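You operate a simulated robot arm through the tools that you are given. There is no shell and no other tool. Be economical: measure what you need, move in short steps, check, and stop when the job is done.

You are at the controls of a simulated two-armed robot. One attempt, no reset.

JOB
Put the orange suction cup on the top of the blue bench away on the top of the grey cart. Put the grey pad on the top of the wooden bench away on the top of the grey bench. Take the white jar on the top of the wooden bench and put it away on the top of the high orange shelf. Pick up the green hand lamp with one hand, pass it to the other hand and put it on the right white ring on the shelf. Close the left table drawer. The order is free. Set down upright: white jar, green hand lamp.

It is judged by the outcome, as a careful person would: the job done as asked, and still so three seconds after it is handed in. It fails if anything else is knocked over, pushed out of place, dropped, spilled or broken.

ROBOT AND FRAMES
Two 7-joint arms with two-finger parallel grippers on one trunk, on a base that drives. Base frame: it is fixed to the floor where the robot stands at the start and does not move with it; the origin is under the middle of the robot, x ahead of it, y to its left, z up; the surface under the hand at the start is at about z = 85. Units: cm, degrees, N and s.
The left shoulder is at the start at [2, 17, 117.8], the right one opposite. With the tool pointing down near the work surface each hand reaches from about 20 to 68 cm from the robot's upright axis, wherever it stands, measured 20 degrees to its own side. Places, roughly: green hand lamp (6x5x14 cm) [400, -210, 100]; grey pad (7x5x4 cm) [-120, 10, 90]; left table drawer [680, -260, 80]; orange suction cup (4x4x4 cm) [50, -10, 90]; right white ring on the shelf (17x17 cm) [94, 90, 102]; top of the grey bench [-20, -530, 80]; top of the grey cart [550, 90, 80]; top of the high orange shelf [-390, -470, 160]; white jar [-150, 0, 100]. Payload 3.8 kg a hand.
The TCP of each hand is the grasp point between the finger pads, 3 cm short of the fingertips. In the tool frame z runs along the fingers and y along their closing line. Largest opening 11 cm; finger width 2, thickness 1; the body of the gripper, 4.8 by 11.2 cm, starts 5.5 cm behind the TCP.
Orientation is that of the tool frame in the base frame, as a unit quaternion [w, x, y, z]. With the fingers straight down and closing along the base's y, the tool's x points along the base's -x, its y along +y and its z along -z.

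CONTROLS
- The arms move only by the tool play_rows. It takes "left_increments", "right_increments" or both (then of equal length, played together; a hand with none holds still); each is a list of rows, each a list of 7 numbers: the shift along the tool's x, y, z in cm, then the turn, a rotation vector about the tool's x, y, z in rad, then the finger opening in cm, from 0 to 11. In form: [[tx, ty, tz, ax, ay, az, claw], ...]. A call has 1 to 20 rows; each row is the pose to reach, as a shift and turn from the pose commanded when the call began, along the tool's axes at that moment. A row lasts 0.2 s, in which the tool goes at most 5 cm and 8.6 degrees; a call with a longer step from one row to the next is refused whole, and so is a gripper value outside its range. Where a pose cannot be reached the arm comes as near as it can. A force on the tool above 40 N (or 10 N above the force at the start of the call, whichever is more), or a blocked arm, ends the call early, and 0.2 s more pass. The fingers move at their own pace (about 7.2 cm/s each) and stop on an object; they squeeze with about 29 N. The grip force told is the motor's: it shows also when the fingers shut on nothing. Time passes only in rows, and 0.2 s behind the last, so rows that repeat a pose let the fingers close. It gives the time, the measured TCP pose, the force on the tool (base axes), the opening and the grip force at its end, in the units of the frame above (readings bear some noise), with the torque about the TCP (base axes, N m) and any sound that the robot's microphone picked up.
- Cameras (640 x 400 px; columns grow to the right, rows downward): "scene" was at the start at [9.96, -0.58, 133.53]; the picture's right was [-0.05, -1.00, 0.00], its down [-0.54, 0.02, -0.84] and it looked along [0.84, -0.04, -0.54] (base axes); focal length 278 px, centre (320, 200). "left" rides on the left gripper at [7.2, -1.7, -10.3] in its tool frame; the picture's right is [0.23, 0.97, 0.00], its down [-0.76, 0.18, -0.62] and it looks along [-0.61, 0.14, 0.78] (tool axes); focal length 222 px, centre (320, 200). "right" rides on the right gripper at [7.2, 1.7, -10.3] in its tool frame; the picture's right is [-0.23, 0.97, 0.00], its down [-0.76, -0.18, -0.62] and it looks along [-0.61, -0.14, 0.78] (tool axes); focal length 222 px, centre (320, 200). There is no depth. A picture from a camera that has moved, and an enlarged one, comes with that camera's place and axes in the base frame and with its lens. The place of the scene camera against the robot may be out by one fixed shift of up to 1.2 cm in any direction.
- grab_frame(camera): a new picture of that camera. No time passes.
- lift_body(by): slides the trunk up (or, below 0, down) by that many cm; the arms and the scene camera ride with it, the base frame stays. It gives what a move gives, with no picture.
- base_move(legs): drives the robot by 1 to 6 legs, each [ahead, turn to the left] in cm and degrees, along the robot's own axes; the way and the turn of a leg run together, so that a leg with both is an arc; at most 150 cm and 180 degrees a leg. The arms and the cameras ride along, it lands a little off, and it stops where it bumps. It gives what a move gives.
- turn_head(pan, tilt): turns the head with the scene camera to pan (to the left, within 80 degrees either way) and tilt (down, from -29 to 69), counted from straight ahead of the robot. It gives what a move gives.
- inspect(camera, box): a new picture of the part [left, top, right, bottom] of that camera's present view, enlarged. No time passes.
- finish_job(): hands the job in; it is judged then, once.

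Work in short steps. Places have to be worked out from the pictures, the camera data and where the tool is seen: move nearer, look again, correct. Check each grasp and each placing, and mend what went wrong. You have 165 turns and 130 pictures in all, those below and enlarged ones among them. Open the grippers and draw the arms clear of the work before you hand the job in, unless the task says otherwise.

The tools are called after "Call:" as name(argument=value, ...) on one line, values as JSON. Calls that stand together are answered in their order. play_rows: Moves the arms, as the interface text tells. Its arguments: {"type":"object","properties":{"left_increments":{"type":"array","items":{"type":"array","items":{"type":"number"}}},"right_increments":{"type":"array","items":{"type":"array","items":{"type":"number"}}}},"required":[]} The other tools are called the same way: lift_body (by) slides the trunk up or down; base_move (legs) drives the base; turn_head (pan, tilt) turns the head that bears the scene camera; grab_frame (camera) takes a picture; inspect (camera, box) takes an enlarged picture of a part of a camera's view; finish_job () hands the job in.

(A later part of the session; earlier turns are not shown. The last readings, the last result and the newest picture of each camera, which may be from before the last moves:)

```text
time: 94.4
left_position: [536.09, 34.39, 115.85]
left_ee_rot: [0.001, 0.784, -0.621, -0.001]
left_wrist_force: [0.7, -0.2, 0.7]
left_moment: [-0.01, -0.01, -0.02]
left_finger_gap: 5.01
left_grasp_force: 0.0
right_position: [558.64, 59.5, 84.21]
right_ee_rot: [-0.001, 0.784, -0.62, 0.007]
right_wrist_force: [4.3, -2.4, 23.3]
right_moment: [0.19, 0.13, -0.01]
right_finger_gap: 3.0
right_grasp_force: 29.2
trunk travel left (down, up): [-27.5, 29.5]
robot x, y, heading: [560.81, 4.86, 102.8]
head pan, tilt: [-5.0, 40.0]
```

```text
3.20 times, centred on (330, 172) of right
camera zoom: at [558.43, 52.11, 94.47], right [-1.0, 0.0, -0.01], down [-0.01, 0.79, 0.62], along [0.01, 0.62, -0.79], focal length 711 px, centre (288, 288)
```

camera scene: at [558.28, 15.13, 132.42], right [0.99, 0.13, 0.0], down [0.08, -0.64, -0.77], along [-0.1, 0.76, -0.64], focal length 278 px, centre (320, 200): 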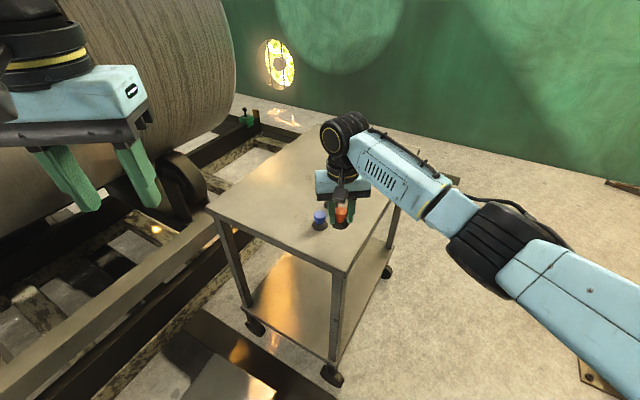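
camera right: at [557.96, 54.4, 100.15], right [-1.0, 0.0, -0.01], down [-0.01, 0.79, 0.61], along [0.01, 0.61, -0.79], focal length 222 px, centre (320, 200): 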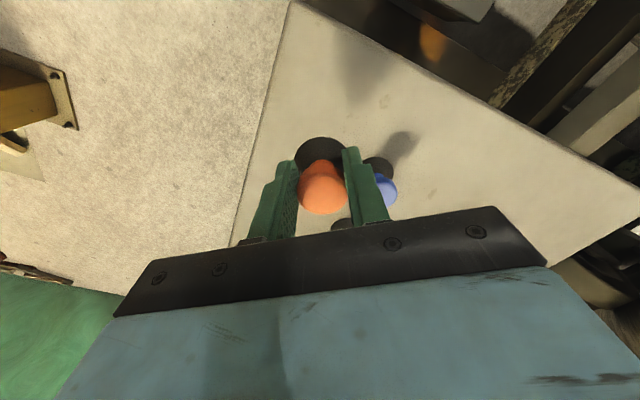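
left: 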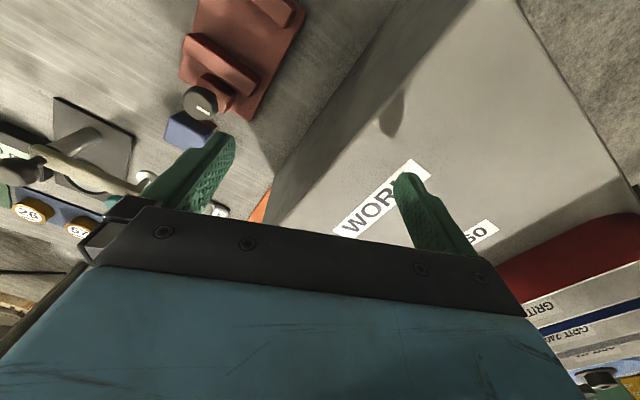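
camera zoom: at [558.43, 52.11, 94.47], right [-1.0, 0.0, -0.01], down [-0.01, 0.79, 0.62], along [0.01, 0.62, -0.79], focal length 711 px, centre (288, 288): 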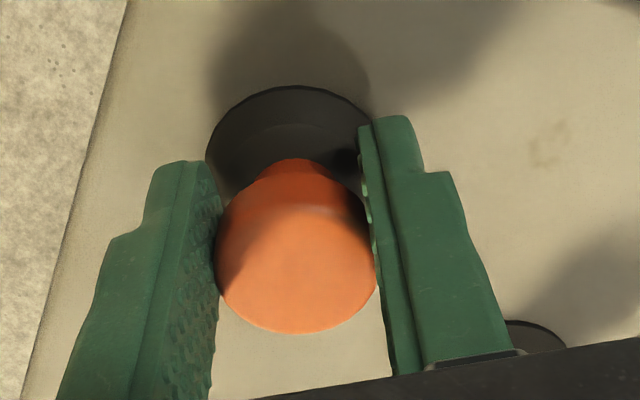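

It is down on the cart with 23 N. I open to 5 cm and rise straight up.

Call:
play_rows(right_increments=[[0, 0, -0.3, 0, 0, 0, 0], [0, 0, -0.3, 0, 0, 0, 5], [0, 0, -0.3, 0, 0, 0, 5], [0, 0, -0.3, 0, 0, 0, 5], [0, 0, -3, 0, 0, 0, 5], [0, 0, -7, 0, 0, 0, 5], [0, 0, -11, 0, 0, 0, 5], [0, 0, -15, 0, 0, 0, 5], [0, 0, -19, 0, 0, 0, 5]])

Call:
grab_frame(camera="right")

```text
time: 96.4
left_position: [536.0, 34.55, 115.63]
left_ee_rot: [0.0, 0.783, -0.622, -0.001]
left_wrist_force: [-0.5, -0.1, -0.7]
left_moment: [0.02, 0.03, 0.01]
left_finger_gap: 5.0
left_grasp_force: 0.0
right_position: [558.45, 59.31, 102.84]
right_ee_rot: [0.0, 0.784, -0.62, 0.01]
right_wrist_force: [0.3, -0.1, -0.6]
right_moment: [0.03, -0.03, -0.03]
right_finger_gap: 5.0
right_grasp_force: 0.0
trunk travel left (down, up): [-27.5, 29.5]
robot x, y, heading: [560.66, 4.83, 102.2]
head pan, tilt: [-5.0, 40.0]
```

```text
97 pictures are left
camera right: at [558.29, 52.08, 113.23], right [-1.0, 0.0, -0.02], down [-0.01, 0.79, 0.61], along [0.01, 0.61, -0.79], focal length 222 px, centre (320, 200)
```

right: 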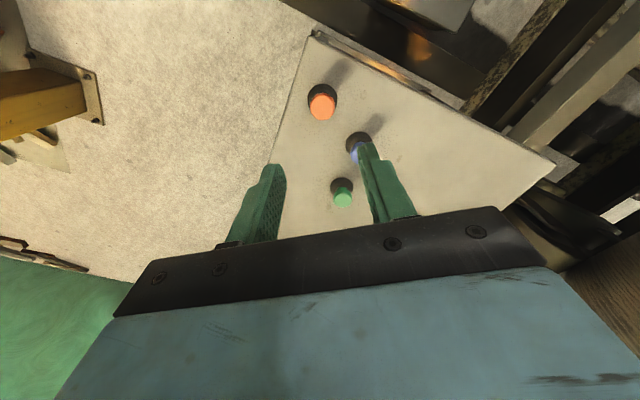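

The cup stands well on the cart. I tuck the right hand in again and back out along the same arc.

Call:
play_rows(right_increments=[[0, 0, -4, 0, 0, 0, 5], [0, 0, -8, 0, 0, 0, 5], [4, -2, -11, 0, 0, 0, 5], [8, -4, -11, 0, 0, 0, 5], [12, -6, -11, 0, 0, 0, 5], [16, -8, -11, 0, 0, 0, 5], [19, -8.8, -11, 0, 0, 0, 5], [19, -8.8, -11, 0, 0, 0, 5]])

Call:
base_move(legs=[[-8, 0], [0, -17], [-45, -66], [0, -70]])

Call:
turn_head(pan=0, tilt=25)

Call:
grab_frame(camera="scene")

```text
refused: row 3 steps farther than a row can; nothing moved
```

```text
time: 104.3
left_position: [572.16, -51.31, 115.64]
left_ee_rot: [0.001, 0.417, 0.909, 0.001]
left_wrist_force: [0.3, -0.1, 0.1]
left_moment: [0.0, -0.03, 0.01]
left_finger_gap: 5.01
left_grasp_force: 0.1
right_position: [563.89, -83.94, 102.88]
right_ee_rot: [-0.009, 0.414, 0.91, -0.003]
right_wrist_force: [0.4, 1.1, -0.5]
right_moment: [0.0, 0.01, -0.03]
right_finger_gap: 5.0
right_grasp_force: 0.0
trunk travel left (down, up): [-27.5, 29.5]
robot x, y, heading: [536.55, -36.32, -50.1]
head pan, tilt: [-5.0, 40.0]
cut short: leg 3
```

```text
time: 105.1
left_position: [572.29, -51.42, 115.64]
left_ee_rot: [0.0, 0.417, 0.909, 0.001]
left_wrist_force: [-0.2, -0.5, 0.3]
left_moment: [0.02, -0.02, 0.01]
left_finger_gap: 5.03
left_grasp_force: 0.1
right_position: [563.86, -83.82, 102.93]
right_ee_rot: [-0.008, 0.414, 0.91, -0.002]
right_wrist_force: [0.3, -0.1, -0.4]
right_moment: [-0.03, 0.02, -0.03]
right_finger_gap: 5.01
right_grasp_force: 0.0
trunk travel left (down, up): [-27.5, 29.5]
robot x, y, heading: [536.2, -36.48, -50.0]
head pan, tilt: [0.0, 25.0]
```

```text
96 pictures are left
camera scene: at [542.61, -45.36, 134.75], right [-0.77, -0.64, 0.0], down [-0.27, 0.32, -0.91], along [0.58, -0.69, -0.42], focal length 278 px, centre (320, 200)
```

scene: 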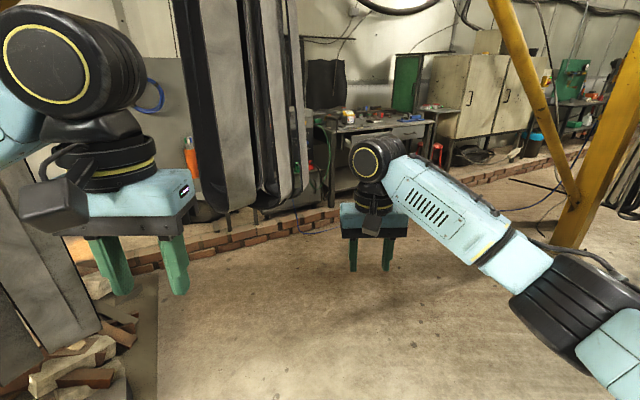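

The retraction was refused, yet the base moved with the arm out; nothing was touched. I tuck the arm now and glance back at the cart.

Call:
play_rows(right_increments=[[0, 0, -4, 0, 0, 0, 5], [0, 0, -8, 0, 0, 0, 5], [3.5, -1.7, -10, 0, 0, 0, 5], [7, -3.4, -11, 0, 0, 0, 5], [10.5, -5, -11, 0, 0, 0, 5], [14, -6.5, -11, 0, 0, 0, 5], [17, -7.8, -11, 0, 0, 0, 5], [19, -8.8, -11, 0, 0, 0, 5], [19, -8.8, -11, 0, 0, 0, 5]])

Call:
turn_head(pan=80, tilt=25)

Call:
grab_frame(camera="scene")

```text
time: 107.1
left_position: [572.2, -51.39, 115.76]
left_ee_rot: [0.0, 0.417, 0.909, 0.001]
left_wrist_force: [-0.1, -0.3, 0.2]
left_moment: [0.0, 0.0, 0.01]
left_finger_gap: 5.0
left_grasp_force: 0.1
right_position: [544.87, -75.16, 114.39]
right_ee_rot: [-0.009, 0.415, 0.91, -0.002]
right_wrist_force: [0.3, 0.4, 0.6]
right_moment: [0.01, 0.01, -0.02]
right_finger_gap: 4.99
right_grasp_force: 0.1
trunk travel left (down, up): [-27.5, 29.5]
robot x, y, heading: [536.38, -36.66, -50.1]
head pan, tilt: [0.0, 25.0]
```

```text
time: 108.7
left_position: [572.27, -51.39, 115.67]
left_ee_rot: [0.0, 0.417, 0.909, 0.001]
left_wrist_force: [-0.2, -0.5, -0.3]
left_moment: [-0.01, -0.01, 0.0]
left_finger_gap: 5.02
left_grasp_force: 0.0
right_position: [544.89, -75.09, 114.26]
right_ee_rot: [-0.008, 0.415, 0.91, -0.003]
right_wrist_force: [0.4, -1.0, -0.2]
right_moment: [0.06, -0.03, 0.0]
right_finger_gap: 5.0
right_grasp_force: 0.0
trunk travel left (down, up): [-27.5, 29.5]
robot x, y, heading: [536.66, -36.48, -49.8]
head pan, tilt: [80.0, 25.0]
```

```text
95 pictures are left
camera scene: at [544.68, -33.7, 134.75], right [0.5, -0.87, 0.0], down [-0.37, -0.21, -0.91], along [0.79, 0.45, -0.42], focal length 278 px, centre (320, 200)
```

scene: 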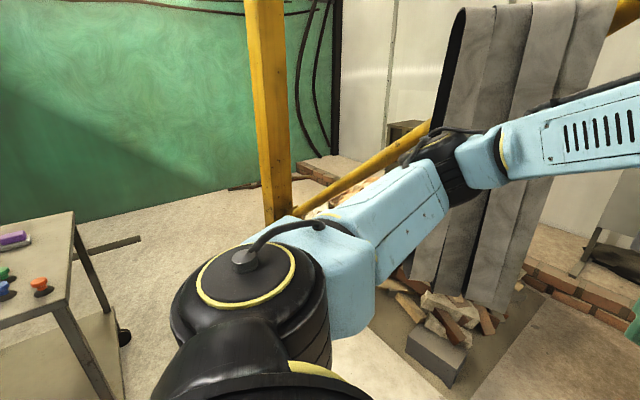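

The cup is fine on the cart. Next the drawer table: I drive toward a stance in front of it.

Call:
base_move(legs=[[0, -24], [90, 0], [75, 0], [0, 50]])

Call:
turn_head(pan=0, tilt=30)

Call:
grab_frame(camera="scene")

```text
time: 112.2
left_position: [568.56, -89.16, 116.83]
left_ee_rot: [0.012, 0.581, 0.814, 0.003]
left_wrist_force: [0.1, 0.6, -0.8]
left_moment: [0.03, -0.04, 0.0]
left_finger_gap: 5.03
left_grasp_force: 0.1
right_position: [532.75, -99.77, 114.9]
right_ee_rot: [0.009, 0.595, 0.804, -0.001]
right_wrist_force: [-0.9, -0.7, 0.0]
right_moment: [0.0, 0.01, -0.02]
right_finger_gap: 5.03
right_grasp_force: 0.1
trunk travel left (down, up): [-27.5, 29.5]
robot x, y, heading: [543.0, -63.58, -72.2]
head pan, tilt: [80.0, 25.0]
stopped in leg 2: the robot was blocked; the commanded pose is now the measured one
```

```text
time: 113.7
left_position: [568.42, -89.01, 116.73]
left_ee_rot: [0.012, 0.583, 0.812, 0.002]
left_wrist_force: [-0.1, -0.1, 0.7]
left_moment: [0.0, 0.01, 0.01]
left_finger_gap: 5.02
left_grasp_force: 0.0
right_position: [532.8, -99.67, 115.04]
right_ee_rot: [0.011, 0.595, 0.804, -0.003]
right_wrist_force: [-0.4, -0.5, 0.4]
right_moment: [0.0, 0.02, 0.0]
right_finger_gap: 5.0
right_grasp_force: 0.0
trunk travel left (down, up): [-27.5, 29.5]
robot x, y, heading: [543.07, -63.91, -72.1]
head pan, tilt: [0.0, 30.0]
```

```text
94 pictures are left
camera scene: at [541.95, -71.37, 134.26], right [-0.95, -0.3, -0.02], down [-0.12, 0.45, -0.88], along [0.27, -0.84, -0.47], focal length 278 px, centre (320, 200)
```

scene: 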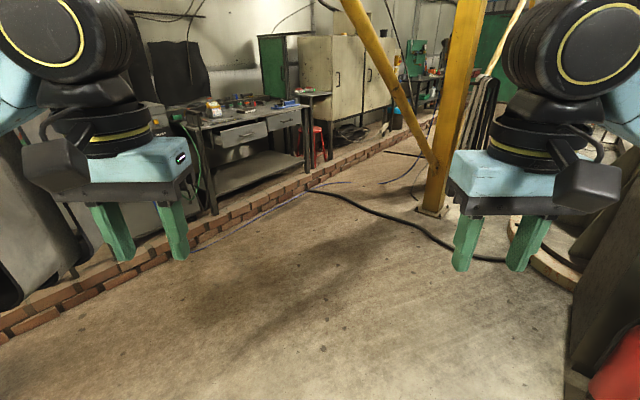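

The left arm met the hanging channels (around x≈590, y −30 to −98, bottoms ≈ z 100). I back off, then steer farther from them.

Call:
base_move(legs=[[-24, 0], [0, -35], [60, 0]])

Call:
grab_frame(camera="scene")

```text
time: 120.0
left_position: [524.72, -135.88, 115.29]
left_ee_rot: [-0.006, 0.804, 0.595, 0.008]
left_wrist_force: [0.8, -0.3, 0.1]
left_moment: [-0.01, -0.03, 0.04]
left_finger_gap: 5.01
left_grasp_force: 0.1
right_position: [489.62, -123.92, 114.3]
right_ee_rot: [-0.009, 0.811, 0.585, 0.002]
right_wrist_force: [0.7, 0.4, 0.0]
right_moment: [0.0, 0.01, 0.01]
right_finger_gap: 5.02
right_grasp_force: 0.1
trunk travel left (down, up): [-27.5, 29.5]
robot x, y, heading: [517.77, -96.55, -108.6]
head pan, tilt: [0.0, 30.0]
```

```text
93 pictures are left
camera scene: at [513.5, -107.56, 133.95], right [-0.95, 0.32, 0.0], down [0.16, 0.47, -0.87], along [-0.27, -0.82, -0.5], focal length 278 px, centre (320, 200)
```

scene: 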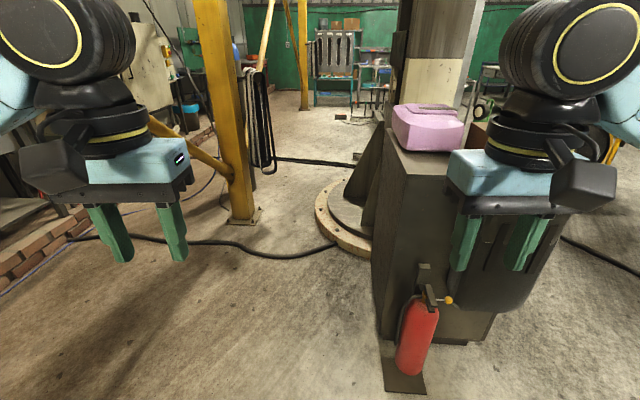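

Clear now (the fire extinguisher is behind the cabinet, to the right). I turn toward the drawer table and drive.

Call:
base_move(legs=[[0, 48], [115, 0], [0, 38]])

Call:
grab_frame(camera="scene")

```text
time: 126.1
left_position: [589.17, -182.16, 115.36]
left_ee_rot: [-0.007, 0.486, 0.874, 0.006]
left_wrist_force: [0.8, 0.7, -0.5]
left_moment: [-0.04, -0.01, 0.0]
left_finger_gap: 5.01
left_grasp_force: 0.1
right_position: [556.38, -199.7, 114.24]
right_ee_rot: [-0.003, 0.484, 0.875, -0.01]
right_wrist_force: [0.3, 0.4, 1.1]
right_moment: [0.01, -0.01, -0.01]
right_finger_gap: 5.03
right_grasp_force: 0.1
trunk travel left (down, up): [-27.5, 29.5]
robot x, y, heading: [555.82, -161.66, -59.7]
head pan, tilt: [0.0, 30.0]
stopped in leg 2: the robot was blocked; the commanded pose is now the measured one
```

```text
92 pictures are left
camera scene: at [559.69, -171.05, 134.01], right [-0.86, -0.5, 0.0], down [-0.25, 0.43, -0.87], along [0.44, -0.75, -0.5], focal length 278 px, centre (320, 200)
```

scene: 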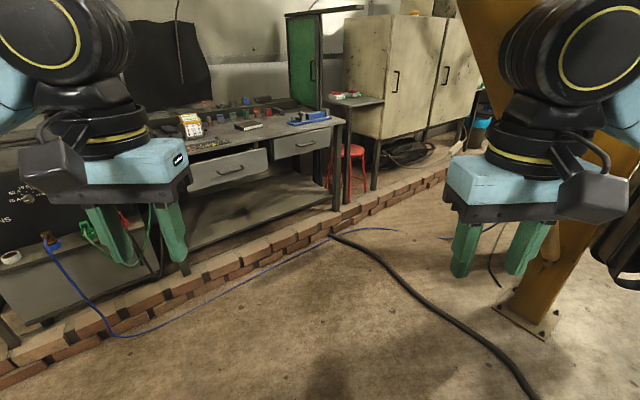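

A yellow diagonal brace crosses ahead above the arms (about z 132 at y=-213, rising northward). I back off a little and lower the trunk so the robot can pass beneath.

Call:
base_move(legs=[[-12, 0]])

Call:
lift_body(by=-27)

Call:
turn_head(pan=20, tilt=-10)

Call:
grab_frame(camera="scene")

```text
time: 127.3
left_position: [583.73, -172.03, 115.22]
left_ee_rot: [-0.008, 0.486, 0.874, 0.005]
left_wrist_force: [-0.9, -0.4, 0.4]
left_moment: [-0.01, 0.01, -0.01]
left_finger_gap: 5.0
left_grasp_force: 0.0
right_position: [551.02, -189.63, 114.06]
right_ee_rot: [-0.006, 0.486, 0.874, -0.011]
right_wrist_force: [0.4, 0.2, -0.2]
right_moment: [-0.01, -0.02, 0.0]
right_finger_gap: 5.03
right_grasp_force: 0.0
trunk travel left (down, up): [-27.5, 29.5]
robot x, y, heading: [549.84, -151.46, -59.7]
head pan, tilt: [0.0, 30.0]
```

```text
time: 130.1
left_position: [583.6, -172.23, 88.24]
left_ee_rot: [-0.009, 0.486, 0.874, 0.006]
left_wrist_force: [-0.3, -0.3, -0.4]
left_moment: [0.03, 0.03, -0.01]
left_finger_gap: 5.02
left_grasp_force: 0.1
right_position: [551.01, -189.71, 87.01]
right_ee_rot: [-0.007, 0.485, 0.875, -0.011]
right_wrist_force: [0.1, 0.2, 0.3]
right_moment: [0.01, -0.01, -0.03]
right_finger_gap: 5.02
right_grasp_force: 0.1
trunk travel left (down, up): [-0.5, 56.5]
robot x, y, heading: [549.89, -151.06, -59.7]
head pan, tilt: [0.0, 30.0]
```

```text
time: 131.1
left_position: [583.65, -172.14, 88.11]
left_ee_rot: [-0.009, 0.487, 0.873, 0.004]
left_wrist_force: [1.2, 0.5, 0.3]
left_moment: [-0.03, -0.04, 0.01]
left_finger_gap: 5.01
left_grasp_force: 0.0
right_position: [551.13, -189.71, 87.04]
right_ee_rot: [-0.006, 0.484, 0.875, -0.01]
right_wrist_force: [0.6, 0.7, 0.3]
right_moment: [-0.02, -0.02, -0.02]
right_finger_gap: 5.02
right_grasp_force: 0.1
trunk travel left (down, up): [-0.5, 56.5]
robot x, y, heading: [549.82, -151.22, -60.0]
head pan, tilt: [20.0, -10.0]
```

```text
91 pictures are left
camera scene: at [556.29, -158.63, 113.31], right [-0.64, -0.77, 0.0], down [0.13, -0.11, -0.98], along [0.76, -0.63, 0.17], focal length 278 px, centre (320, 200)
```

scene: 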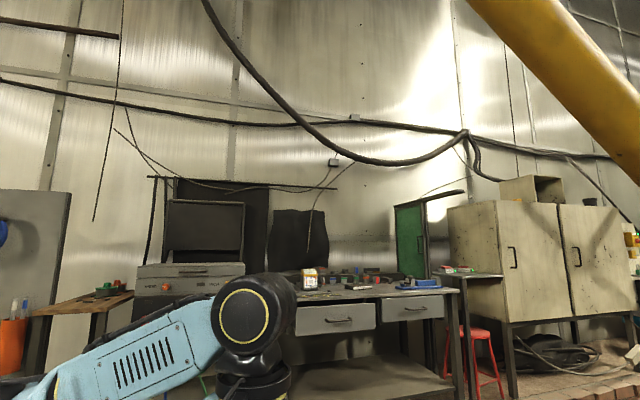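

The brace is now overhead. I pass under it, then curve to the table front; the left drawer front is near [665, -260, 78].

Call:
base_move(legs=[[0, 26], [64, 0], [0, -28], [42, 0], [0, 42]])

Call:
turn_head(pan=0, tilt=25)

Call:
grab_frame(camera="scene")

```text
time: 141.6
left_position: [664.39, -216.65, 88.18]
left_ee_rot: [-0.01, 0.15, 0.989, 0.001]
left_wrist_force: [-1.0, 0.2, -0.2]
left_moment: [0.02, -0.01, -0.01]
left_finger_gap: 4.99
left_grasp_force: 0.1
right_position: [651.46, -251.25, 87.19]
right_ee_rot: [-0.003, 0.149, 0.989, -0.012]
right_wrist_force: [-0.3, 0.6, -0.4]
right_moment: [0.01, 0.01, -0.02]
right_finger_gap: 4.99
right_grasp_force: 0.1
trunk travel left (down, up): [-0.5, 56.5]
robot x, y, heading: [625.02, -223.42, -18.9]
head pan, tilt: [20.0, -10.0]
```

```text
time: 142.6
left_position: [664.48, -216.69, 88.18]
left_ee_rot: [-0.011, 0.151, 0.989, 0.001]
left_wrist_force: [0.9, 0.0, -1.4]
left_moment: [0.03, 0.0, 0.01]
left_finger_gap: 5.01
left_grasp_force: 0.1
right_position: [651.3, -251.34, 87.19]
right_ee_rot: [-0.004, 0.149, 0.989, -0.012]
right_wrist_force: [-0.2, -0.8, 0.0]
right_moment: [-0.01, 0.01, -0.03]
right_finger_gap: 5.02
right_grasp_force: 0.0
trunk travel left (down, up): [-0.5, 56.5]
robot x, y, heading: [625.44, -222.9, -19.1]
head pan, tilt: [0.0, 25.0]
```

```text
90 pictures are left
camera scene: at [634.83, -226.92, 107.76], right [-0.32, -0.95, 0.0], down [-0.4, 0.14, -0.91], along [0.86, -0.29, -0.42], focal length 278 px, centre (320, 200)
```

scene: 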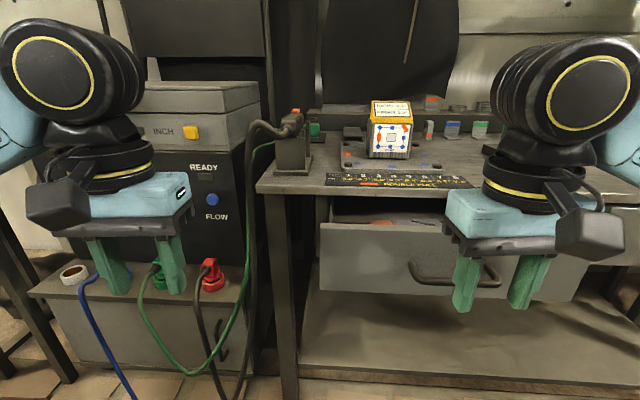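

The right hand is ~17 cm in front of the open drawer's panel, 6 cm left of its centre. I close the fingers and tilt the hand forward 60° so the fingertips lead.

Call:
play_rows(right_increments=[[2.5, -2, 0, 0, 0, 0, 0], [5, -4, 1, 0, -0.14, 0, 0], [5, -6, 2, 0, -0.28, 0, 0], [5, -6, 3, 0, -0.42, 0, 0], [5, -6, 4, 0, -0.56, 0, 0], [5, -6, 5.2, 0, -0.7, 0, 0], [5, -6, 5.2, 0, -0.84, 0, 0], [5, -6, 5.2, 0, -0.98, 0, 0], [5, -6, 5.2, 0, -1.05, 0, 0], [5, -6, 5.2, 0, -1.05, 0, 0]])

Call:
grab_frame(camera="scene")

Call:
grab_frame(camera="right")

```text
time: 144.8
left_position: [664.35, -216.76, 88.22]
left_ee_rot: [-0.01, 0.15, 0.989, 0.001]
left_wrist_force: [-0.3, 0.3, -0.5]
left_moment: [0.01, -0.02, -0.01]
left_finger_gap: 4.99
left_grasp_force: 0.0
right_position: [657.25, -261.58, 86.32]
right_ee_rot: [0.494, 0.123, 0.857, -0.085]
right_wrist_force: [-0.5, -0.2, 1.0]
right_moment: [-0.01, -0.01, 0.0]
right_finger_gap: 0.03
right_grasp_force: 28.9
right hand out of reach, approached as far as the arm can: row 4, 5, 6, 7, 8, 9, 10
trunk travel left (down, up): [-0.5, 56.5]
robot x, y, heading: [624.97, -223.23, -19.2]
head pan, tilt: [0.0, 25.0]
```

```text
89 pictures are left
camera scene: at [634.83, -226.92, 107.76], right [-0.32, -0.95, 0.0], down [-0.4, 0.14, -0.91], along [0.86, -0.29, -0.42], focal length 278 px, centre (320, 200)
```

scene: 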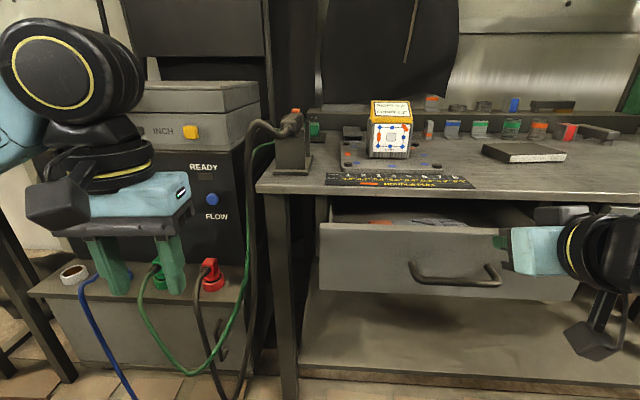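

```text
88 pictures are left
camera right: at [645.63, -256.34, 85.15], right [0.39, 0.9, 0.17], down [-0.2, -0.1, 0.97], along [0.9, -0.42, 0.14], focal length 222 px, centre (320, 200)
```

right: 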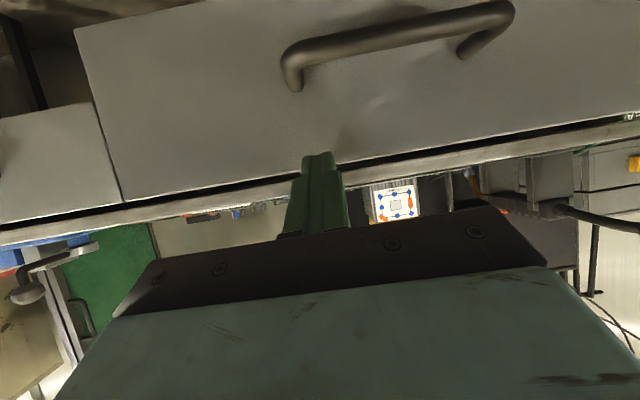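

The hand was too close to the body to reach fully. I back the base 14 cm and look at where the hand is.

Call:
base_move(legs=[[-14, 0]])

Call:
grab_frame(camera="scene")

```text
time: 146.1
left_position: [650.88, -212.07, 88.18]
left_ee_rot: [-0.011, 0.149, 0.989, 0.002]
left_wrist_force: [-0.1, 0.4, -0.7]
left_moment: [-0.01, 0.03, 0.01]
left_finger_gap: 5.0
left_grasp_force: 0.0
right_position: [643.81, -256.88, 86.35]
right_ee_rot: [0.493, 0.123, 0.857, -0.085]
right_wrist_force: [-0.1, 0.2, 0.0]
right_moment: [0.02, -0.01, 0.03]
right_finger_gap: 0.0
right_grasp_force: 29.5
trunk travel left (down, up): [-0.5, 56.5]
robot x, y, heading: [611.62, -218.67, -19.2]
head pan, tilt: [0.0, 25.0]
```

```text
87 pictures are left
camera scene: at [621.33, -222.29, 107.76], right [-0.32, -0.95, 0.0], down [-0.4, 0.14, -0.91], along [0.86, -0.29, -0.42], focal length 278 px, centre (320, 200)
```

scene: 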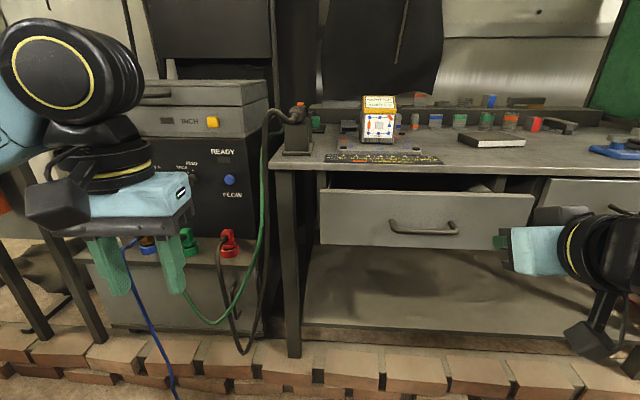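

The panel centre is about [661.6, -258.4], spanning z 73–87, with the handle at z≈79. I shift left 4.4 cm, down 1 cm and approach to just before the panel.

Call:
play_rows(right_increments=[[0.87, 2.5, 0.5, 0, 0, 0, 0], [0.87, 4.4, 0.5, 0, 0, 0, 0], [-0.6, 4.4, 3.1, 0, 0, 0, 0], [-2.1, 4.3, 5.7, 0, 0, 0, 0], [-3.6, 4.2, 8.3, 0, 0, 0, 0], [-5.1, 4.1, 10.9, 0, 0, 0, 0], [-5.1, 4.1, 10.9, 0, 0, 0, 0]])

Call:
grab_frame(camera="scene")

Call:
grab_frame(camera="right")

```text
time: 147.7
left_position: [650.97, -211.98, 88.15]
left_ee_rot: [-0.01, 0.15, 0.989, 0.002]
left_wrist_force: [-0.3, 0.2, 0.8]
left_moment: [-0.02, -0.05, 0.0]
left_finger_gap: 4.99
left_grasp_force: 0.1
right_position: [656.21, -256.34, 85.29]
right_ee_rot: [0.493, 0.122, 0.857, -0.085]
right_wrist_force: [0.1, 0.2, -0.3]
right_moment: [-0.01, 0.02, -0.02]
right_finger_gap: 0.0
right_grasp_force: 29.9
right hand out of reach, approached as far as the arm can: row 1, 2
trunk travel left (down, up): [-0.5, 56.5]
robot x, y, heading: [611.7, -218.42, -18.7]
head pan, tilt: [0.0, 25.0]
```

```text
86 pictures are left
camera scene: at [621.35, -222.29, 107.75], right [-0.32, -0.95, 0.0], down [-0.4, 0.14, -0.91], along [0.86, -0.29, -0.42], focal length 278 px, centre (320, 200)
```

scene: 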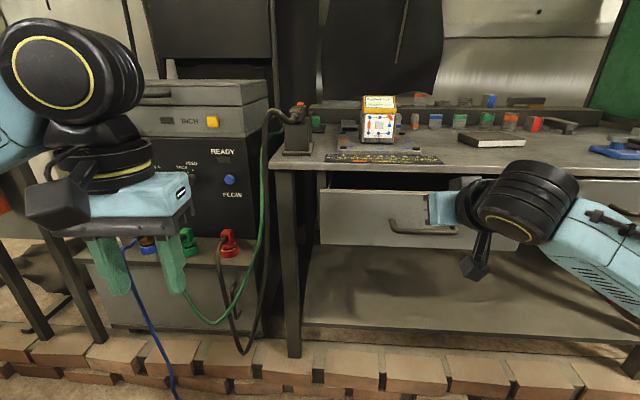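

```text
85 pictures are left
camera right: at [644.7, -251.13, 84.09], right [0.39, 0.9, 0.17], down [-0.2, -0.1, 0.98], along [0.9, -0.42, 0.14], focal length 222 px, centre (320, 200)
```

right: 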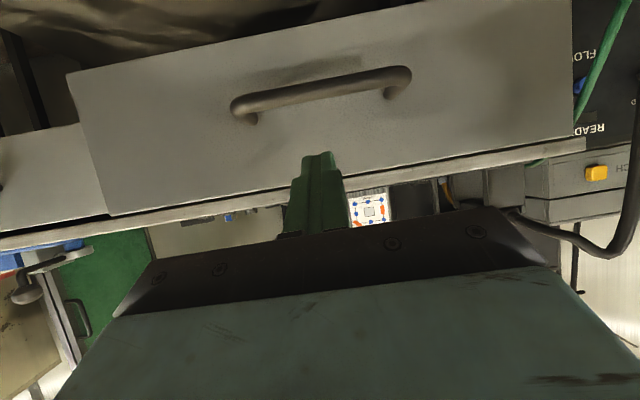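

The closed tips are centred just above the handle. I push straight ahead.

Call:
play_rows(right_increments=[[-0.75, 0, 1.3, 0, 0, 0, 0], [-1.5, -0.1, 2.6, 0, 0, 0, 0], [-2.25, -0.15, 3.9, 0, 0, 0, 0], [-3, -0.2, 5.2, 0, 0, 0, 0], [-3.75, -0.25, 6.5, 0, 0, 0, 0], [-4.5, -0.3, 7.8, 0, 0, 0, 0], [-5.25, -0.35, 9.1, 0, 0, 0, 0], [-6, -0.4, 10.4, 0, 0, 0, 0]])

Call:
grab_frame(camera="scene")

```text
time: 149.5
left_position: [650.87, -212.01, 88.28]
left_ee_rot: [-0.011, 0.15, 0.989, 0.002]
left_wrist_force: [0.4, -0.2, -0.9]
left_moment: [0.0, 0.01, -0.01]
left_finger_gap: 5.02
left_grasp_force: 0.0
right_position: [667.93, -260.36, 85.47]
right_ee_rot: [0.494, 0.12, 0.857, -0.083]
right_wrist_force: [-1.1, 0.1, -0.5]
right_moment: [-0.01, 0.02, 0.01]
right_finger_gap: 0.0
right_grasp_force: 29.3
trunk travel left (down, up): [-0.5, 56.5]
robot x, y, heading: [611.94, -218.39, -18.9]
head pan, tilt: [0.0, 25.0]
```

```text
84 pictures are left
camera scene: at [621.34, -222.28, 107.76], right [-0.32, -0.95, 0.0], down [-0.4, 0.14, -0.91], along [0.86, -0.29, -0.42], focal length 278 px, centre (320, 200)
```

scene: 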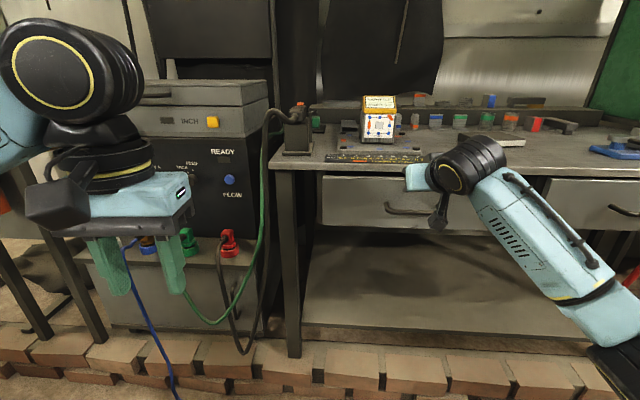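

The drawer moves freely and is nearly shut. I keep pushing until it resists.

Call:
play_rows(right_increments=[[-0.5, -0.03, 0.87, 0, 0, 0, 0], [-1, -0.07, 1.74, 0, 0, 0, 0], [-1.5, -0.1, 2.6, 0, 0, 0, 0], [-2, -0.14, 3.5, 0, 0, 0, 0], [-2.5, -0.18, 4.3, 0, 0, 0, 0], [-3, -0.2, 5.2, 0, 0, 0, 0], [-3.5, -0.25, 6.1, 0, 0, 0, 0], [-4, -0.3, 7, 0, 0, 0, 0]])

Call:
grab_frame(camera="scene")

```text
time: 150.4
left_position: [650.58, -211.98, 88.26]
left_ee_rot: [-0.008, 0.15, 0.989, 0.002]
left_wrist_force: [-1.0, 0.0, 0.4]
left_moment: [0.02, -0.04, 0.0]
left_finger_gap: 4.99
left_grasp_force: 0.0
right_position: [670.23, -261.22, 85.28]
right_ee_rot: [0.492, 0.121, 0.858, -0.083]
right_wrist_force: [-26.4, 8.1, 4.7]
right_moment: [0.02, 0.04, -0.15]
right_finger_gap: 0.01
right_grasp_force: 28.8
trunk travel left (down, up): [-0.5, 56.5]
robot x, y, heading: [611.11, -218.23, -19.0]
head pan, tilt: [0.0, 25.0]
stopped in row 4 (right hand): the force on the tool passed its limit at 56 N (the readings are from after the stop); the commanded pose is now the measured one
```

```text
83 pictures are left
camera scene: at [620.94, -222.18, 107.8], right [-0.33, -0.95, 0.0], down [-0.4, 0.14, -0.91], along [0.86, -0.3, -0.42], focal length 278 px, centre (320, 200)
```

scene: 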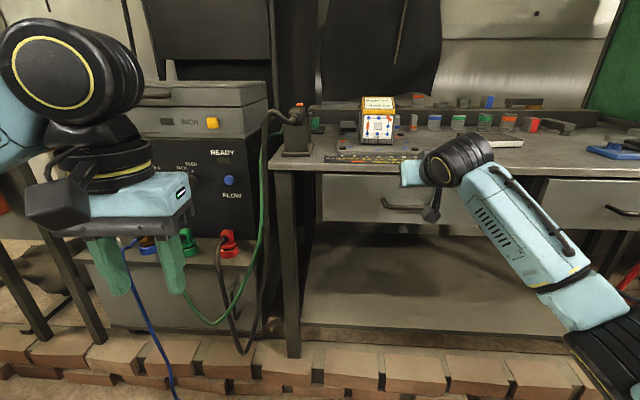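

The drawer hit its stop. I draw the hand back and turn it upright again.

Call:
play_rows(right_increments=[[2, 0, -3.5, 0, 0, 0, 0], [4, 0, -7, 0, 0, 0, 0], [6, 0, -10.4, 0, 0, 0, 0], [8, 0, -13.9, 0, 0.14, 0, 0], [8, 0, -13.9, 0, 0.28, 0, 0], [8, 0, -13.9, 0, 0.42, 0, 0], [9, 0, -15.6, 0, 0.56, 0, 0], [10, 0, -17.4, 0, 0.7, 0, 0], [11, 0, -19.1, 0, 0.84, 0, 2], [12, 0, -20.8, 0, 0.98, 0, 5], [14, 0, -24.3, 0, 1.05, 0, 5], [15, 0, -26, 0, 1.05, 0, 5], [15, 0, -26, 0, 1.05, 0, 5]])

Call:
grab_frame(camera="scene")

```text
time: 153.2
left_position: [650.78, -212.1, 88.17]
left_ee_rot: [-0.01, 0.15, 0.989, 0.002]
left_wrist_force: [-0.3, 0.6, -0.2]
left_moment: [0.02, 0.0, 0.06]
left_finger_gap: 5.0
left_grasp_force: 0.0
right_position: [641.97, -252.94, 85.2]
right_ee_rot: [-0.007, 0.148, 0.989, -0.012]
right_wrist_force: [-0.3, 0.1, 0.1]
right_moment: [0.0, 0.01, 0.0]
right_finger_gap: 5.04
right_grasp_force: 0.0
trunk travel left (down, up): [-0.5, 56.5]
robot x, y, heading: [611.58, -218.52, -18.7]
head pan, tilt: [0.0, 25.0]
```

```text
82 pictures are left
camera scene: at [621.29, -222.29, 107.75], right [-0.32, -0.95, 0.0], down [-0.4, 0.14, -0.91], along [0.86, -0.29, -0.42], focal length 278 px, centre (320, 200)
```

scene: 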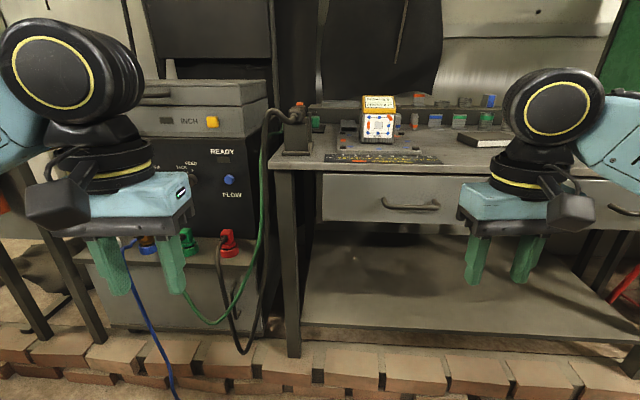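

The left drawer is shut flush. I retrace the way back under the brace, driving backwards.

Call:
base_move(legs=[[0, -42], [-36, 0], [0, 28], [-64, 0], [-50, 0]])

Call:
turn_head(pan=-70, tilt=20)

Call:
grab_frame(camera="scene")

```text
time: 164.6
left_position: [536.56, -128.09, 88.2]
left_ee_rot: [-0.01, 0.272, 0.962, 0.003]
left_wrist_force: [-0.2, 1.0, 0.2]
left_moment: [-0.03, -0.02, 0.02]
left_finger_gap: 5.01
left_grasp_force: 0.0
right_position: [517.93, -165.47, 85.32]
right_ee_rot: [-0.009, 0.269, 0.963, -0.01]
right_wrist_force: [0.0, -0.4, 0.1]
right_moment: [0.03, -0.01, 0.0]
right_finger_gap: 5.02
right_grasp_force: 0.1
trunk travel left (down, up): [-0.5, 56.5]
robot x, y, heading: [496.99, -124.79, -33.0]
head pan, tilt: [0.0, 25.0]
```

```text
time: 166.1
left_position: [536.66, -128.1, 88.25]
left_ee_rot: [-0.01, 0.272, 0.962, 0.003]
left_wrist_force: [-0.1, -0.2, -0.2]
left_moment: [0.01, -0.01, -0.02]
left_finger_gap: 5.01
left_grasp_force: 0.1
right_position: [518.07, -165.47, 85.27]
right_ee_rot: [-0.009, 0.27, 0.963, -0.01]
right_wrist_force: [0.4, -0.6, 0.4]
right_moment: [0.01, 0.0, -0.03]
right_finger_gap: 5.0
right_grasp_force: 0.1
trunk travel left (down, up): [-0.5, 56.5]
robot x, y, heading: [497.19, -124.76, -33.1]
head pan, tilt: [-70.0, 20.0]
```

```text
81 pictures are left
camera scene: at [495.6, -135.0, 108.56], right [-0.97, 0.23, 0.0], down [0.08, 0.33, -0.94], along [-0.21, -0.92, -0.34], focal length 278 px, centre (320, 200)
```

scene: 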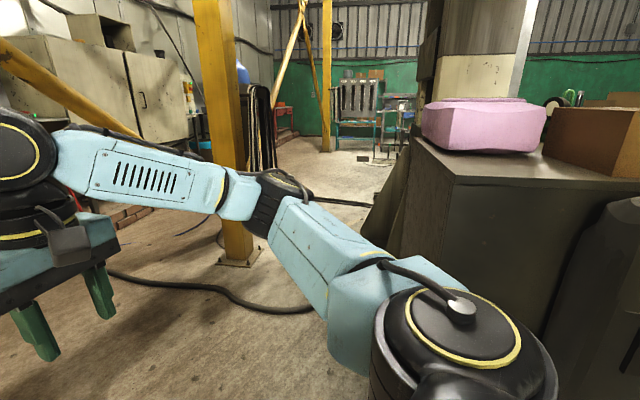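

I raise the trunk again and back through the lane to the front of the drawer cabinet.

Call:
lift_body(by=27)

Call:
base_move(legs=[[-40, 0], [0, 40], [-92, 0], [0, 55], [-70, 0], [0, -62]])

Call:
turn_head(pan=-10, tilt=30)

Call:
grab_frame(camera="scene")

```text
time: 168.8
left_position: [536.59, -128.08, 115.15]
left_ee_rot: [-0.01, 0.273, 0.962, 0.003]
left_wrist_force: [-0.1, 0.2, 0.8]
left_moment: [-0.04, -0.02, -0.02]
left_finger_gap: 4.99
left_grasp_force: 0.1
right_position: [517.99, -165.54, 112.35]
right_ee_rot: [-0.009, 0.27, 0.963, -0.01]
right_wrist_force: [-0.5, 0.2, -0.2]
right_moment: [-0.01, -0.01, 0.03]
right_finger_gap: 5.02
right_grasp_force: 0.2
trunk travel left (down, up): [-27.5, 29.5]
robot x, y, heading: [496.58, -124.58, -33.2]
head pan, tilt: [-70.0, 20.0]
```

```text
time: 186.2
left_position: [373.54, -156.64, 115.19]
left_ee_rot: [-0.01, -0.052, 0.999, -0.001]
left_wrist_force: [0.4, 0.5, 0.1]
left_moment: [-0.01, 0.01, -0.01]
left_finger_gap: 5.01
left_grasp_force: 0.0
right_position: [381.37, -197.71, 112.32]
right_ee_rot: [-0.005, -0.054, 0.998, -0.012]
right_wrist_force: [-0.9, -0.4, 1.4]
right_moment: [0.02, -0.01, -0.01]
right_finger_gap: 5.01
right_grasp_force: 0.1
trunk travel left (down, up): [-27.5, 29.5]
robot x, y, heading: [339.87, -177.97, 4.3]
head pan, tilt: [-70.0, 20.0]
```

```text
time: 187.4
left_position: [373.59, -156.48, 115.09]
left_ee_rot: [-0.01, -0.051, 0.999, -0.001]
left_wrist_force: [-0.5, 0.2, 0.4]
left_moment: [0.0, 0.0, 0.02]
left_finger_gap: 4.97
left_grasp_force: 0.1
right_position: [381.36, -197.67, 112.26]
right_ee_rot: [-0.005, -0.053, 0.998, -0.013]
right_wrist_force: [0.6, 0.2, -0.2]
right_moment: [0.01, -0.02, 0.02]
right_finger_gap: 5.02
right_grasp_force: 0.0
trunk travel left (down, up): [-27.5, 29.5]
robot x, y, heading: [339.96, -177.88, 4.2]
head pan, tilt: [-10.0, 30.0]
```

```text
80 pictures are left
camera scene: at [349.98, -178.82, 133.96], right [-0.1, -0.99, 0.0], down [-0.5, 0.05, -0.87], along [0.86, -0.09, -0.5], focal length 278 px, centre (320, 200)
```

scene: 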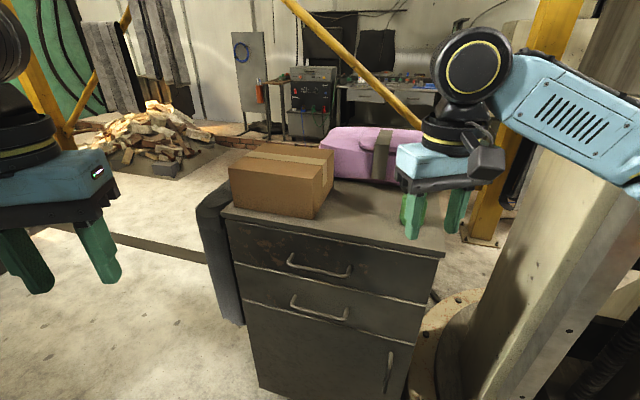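

The lamp is just beyond the right hand. I look with the right-hand camera.

Call:
grab_frame(camera="right")

Call:
inspect(camera="scene", box=[340, 110, 500, 260])

```text
79 pictures are left
camera right: at [374.04, -196.44, 122.66], right [0.12, 0.99, -0.03], down [0.78, -0.08, 0.62], along [0.61, -0.1, -0.79], focal length 222 px, centre (320, 200)
```

right: 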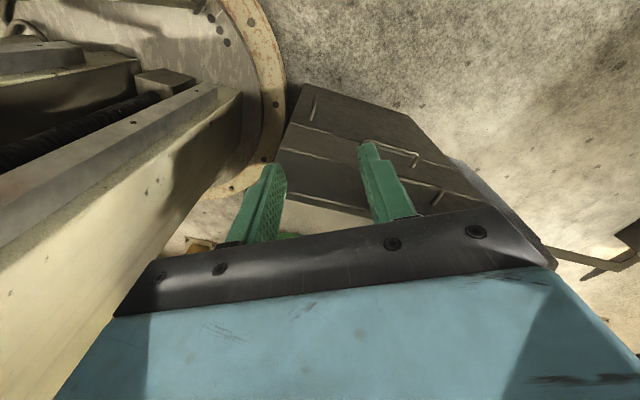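

```text
2.67 times, centred on (420, 185) of scene
camera zoom: at [349.98, -178.82, 133.96], right [-0.1, -0.99, 0.0], down [-0.5, 0.05, -0.87], along [0.86, -0.09, -0.5], focal length 741 px, centre (53, 240)
```

zoom: 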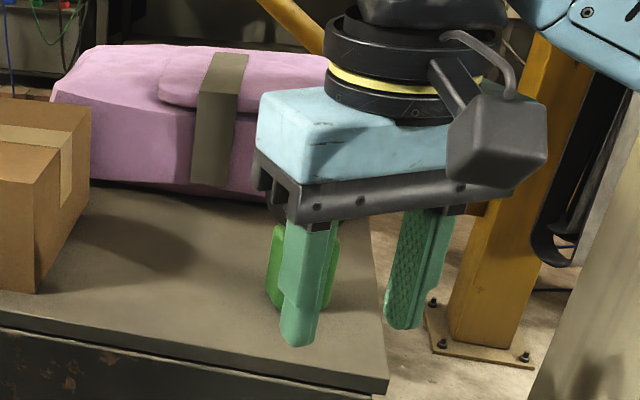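

The lamp base is at about [405, -206, 94], hidden by a finger. I move the right hand up and left for a clear view.

Call:
play_rows(right_increments=[[0, 3, -3, 0, 0, 0, 11], [0, 6, -6, 0, 0, 0, 11], [0, 9, -9, 0, 0, 0, 11], [0, 12, -11, 0, 0, 0, 11], [0, 14, -11, 0, 0, 0, 11], [0, 14, -11, 0, 0, 0, 11]])

Call:
inspect(camera="scene", box=[340, 110, 500, 260])

Call:
grab_frame(camera="right")

```text
time: 188.8
left_position: [373.48, -156.76, 115.15]
left_ee_rot: [-0.011, -0.051, 0.999, -0.001]
left_wrist_force: [0.0, -0.2, 0.9]
left_moment: [0.01, -0.01, 0.04]
left_finger_gap: 5.04
left_grasp_force: 0.1
right_position: [380.35, -183.3, 122.91]
right_ee_rot: [-0.005, -0.053, 0.998, -0.013]
right_wrist_force: [0.3, 0.2, 0.6]
right_moment: [0.03, 0.02, -0.03]
right_finger_gap: 11.0
right_grasp_force: 0.0
trunk travel left (down, up): [-27.5, 29.5]
robot x, y, heading: [340.2, -177.51, 4.3]
head pan, tilt: [-10.0, 30.0]
```

```text
2.67 times, centred on (420, 185) of scene
camera zoom: at [349.97, -178.84, 133.96], right [-0.1, -0.99, 0.0], down [-0.5, 0.05, -0.87], along [0.86, -0.09, -0.5], focal length 741 px, centre (53, 240)
```

zoom: 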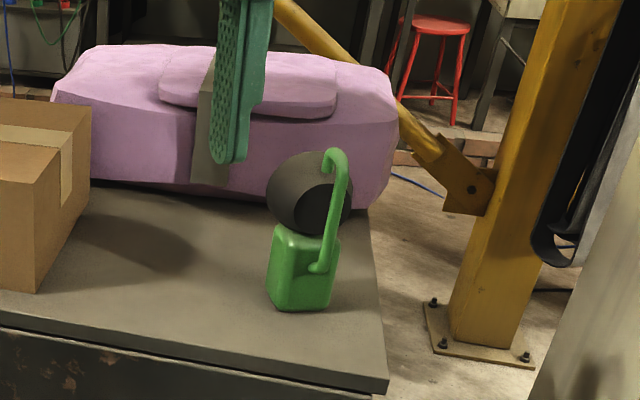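

```text
76 pictures are left
camera right: at [372.87, -182.25, 133.2], right [0.12, 0.99, -0.03], down [0.78, -0.08, 0.62], along [0.61, -0.1, -0.79], focal length 222 px, centre (320, 200)
```

right: 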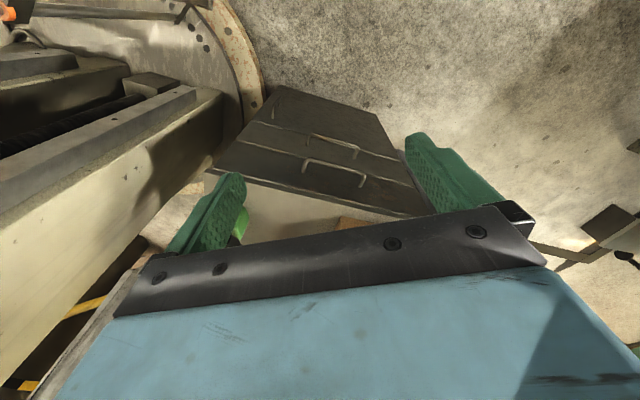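

The lamp: green box body, black round head on top, handle loop. I move the right hand above and just before it to see it from above.

Call:
play_rows(right_increments=[[-2, -4, -1, 0, 0, 0, 11], [-4, -8, -2, 0, 0, 0, 11], [-6, -12, -3, 0, 0, 0, 11], [-8, -16, -4, 0, 0, 0, 11], [-10, -19, -4, 0, 0, 0, 11], [-12, -21.5, -4, 0, 0, 0, 11], [-13.5, -23, -4, 0, 0, 0, 11], [-13.5, -23, -4, 0, 0, 0, 11]])

Call:
grab_frame(camera="right")

Call:
grab_frame(camera="scene")

```text
time: 190.7
left_position: [373.47, -156.7, 115.09]
left_ee_rot: [-0.011, -0.051, 0.999, -0.001]
left_wrist_force: [-0.1, 0.1, -0.2]
left_moment: [-0.01, -0.01, -0.01]
left_finger_gap: 4.97
left_grasp_force: 0.1
right_position: [396.16, -204.85, 127.46]
right_ee_rot: [-0.006, -0.053, 0.998, -0.012]
right_wrist_force: [-0.2, -0.6, 0.2]
right_moment: [0.0, 0.01, -0.04]
right_finger_gap: 10.97
right_grasp_force: 0.1
trunk travel left (down, up): [-27.5, 29.5]
robot x, y, heading: [339.97, -177.82, 3.9]
head pan, tilt: [-10.0, 30.0]
```

```text
75 pictures are left
camera right: at [388.7, -203.67, 137.77], right [0.12, 0.99, -0.03], down [0.78, -0.08, 0.62], along [0.61, -0.1, -0.79], focal length 222 px, centre (320, 200)
```

right: 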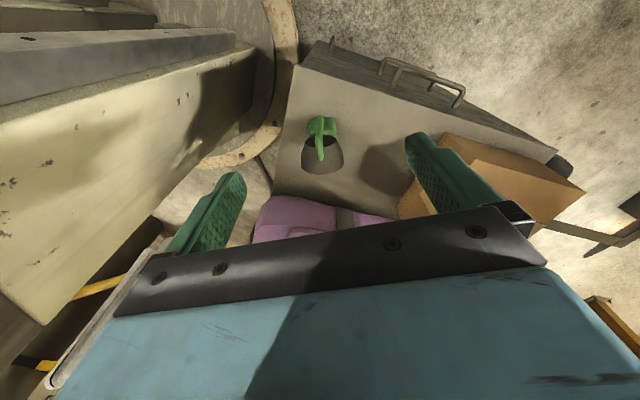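

```text
74 pictures are left
camera scene: at [349.96, -178.81, 133.96], right [-0.1, -0.99, 0.0], down [-0.5, 0.05, -0.87], along [0.86, -0.09, -0.5], focal length 278 px, centre (320, 200)
```

scene: 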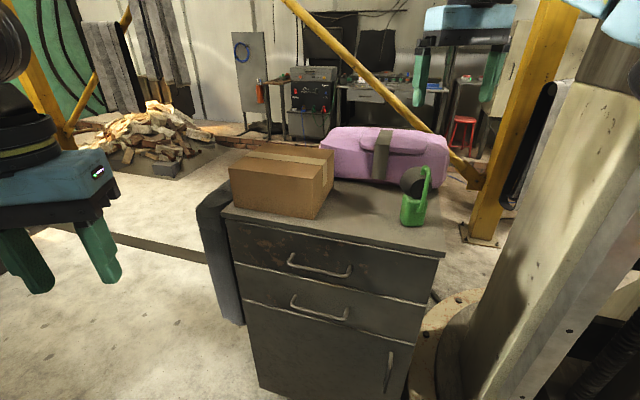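

I enlarge the lamp in the right camera.

Call:
inspect(camera="right", box=[270, 90, 370, 190])

Call:
inspect(camera="scene", box=[380, 150, 450, 240])

```text
4.00 times, centred on (320, 140) of right
camera zoom: at [388.7, -203.67, 137.77], right [0.12, 0.99, -0.03], down [0.78, -0.08, 0.62], along [0.61, -0.1, -0.79], focal length 888 px, centre (320, 440)
```

zoom: 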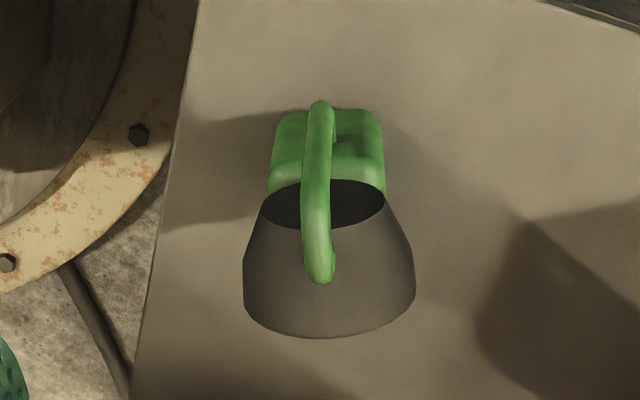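

```text
4.44 times, centred on (415, 195) of scene
camera zoom: at [349.96, -178.81, 133.96], right [-0.1, -0.99, 0.0], down [-0.5, 0.05, -0.87], along [0.86, -0.09, -0.5], focal length 1235 px, centre (-102, 222)
```

zoom: 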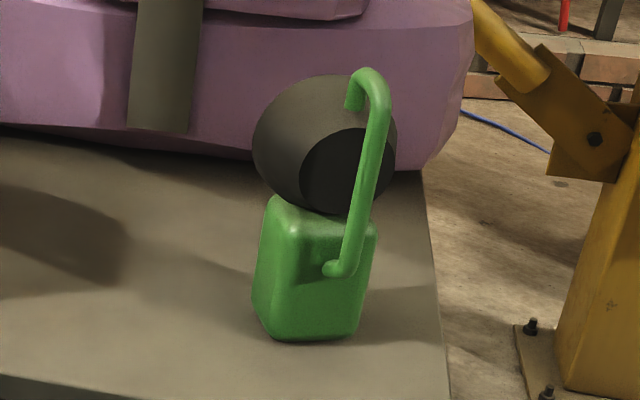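

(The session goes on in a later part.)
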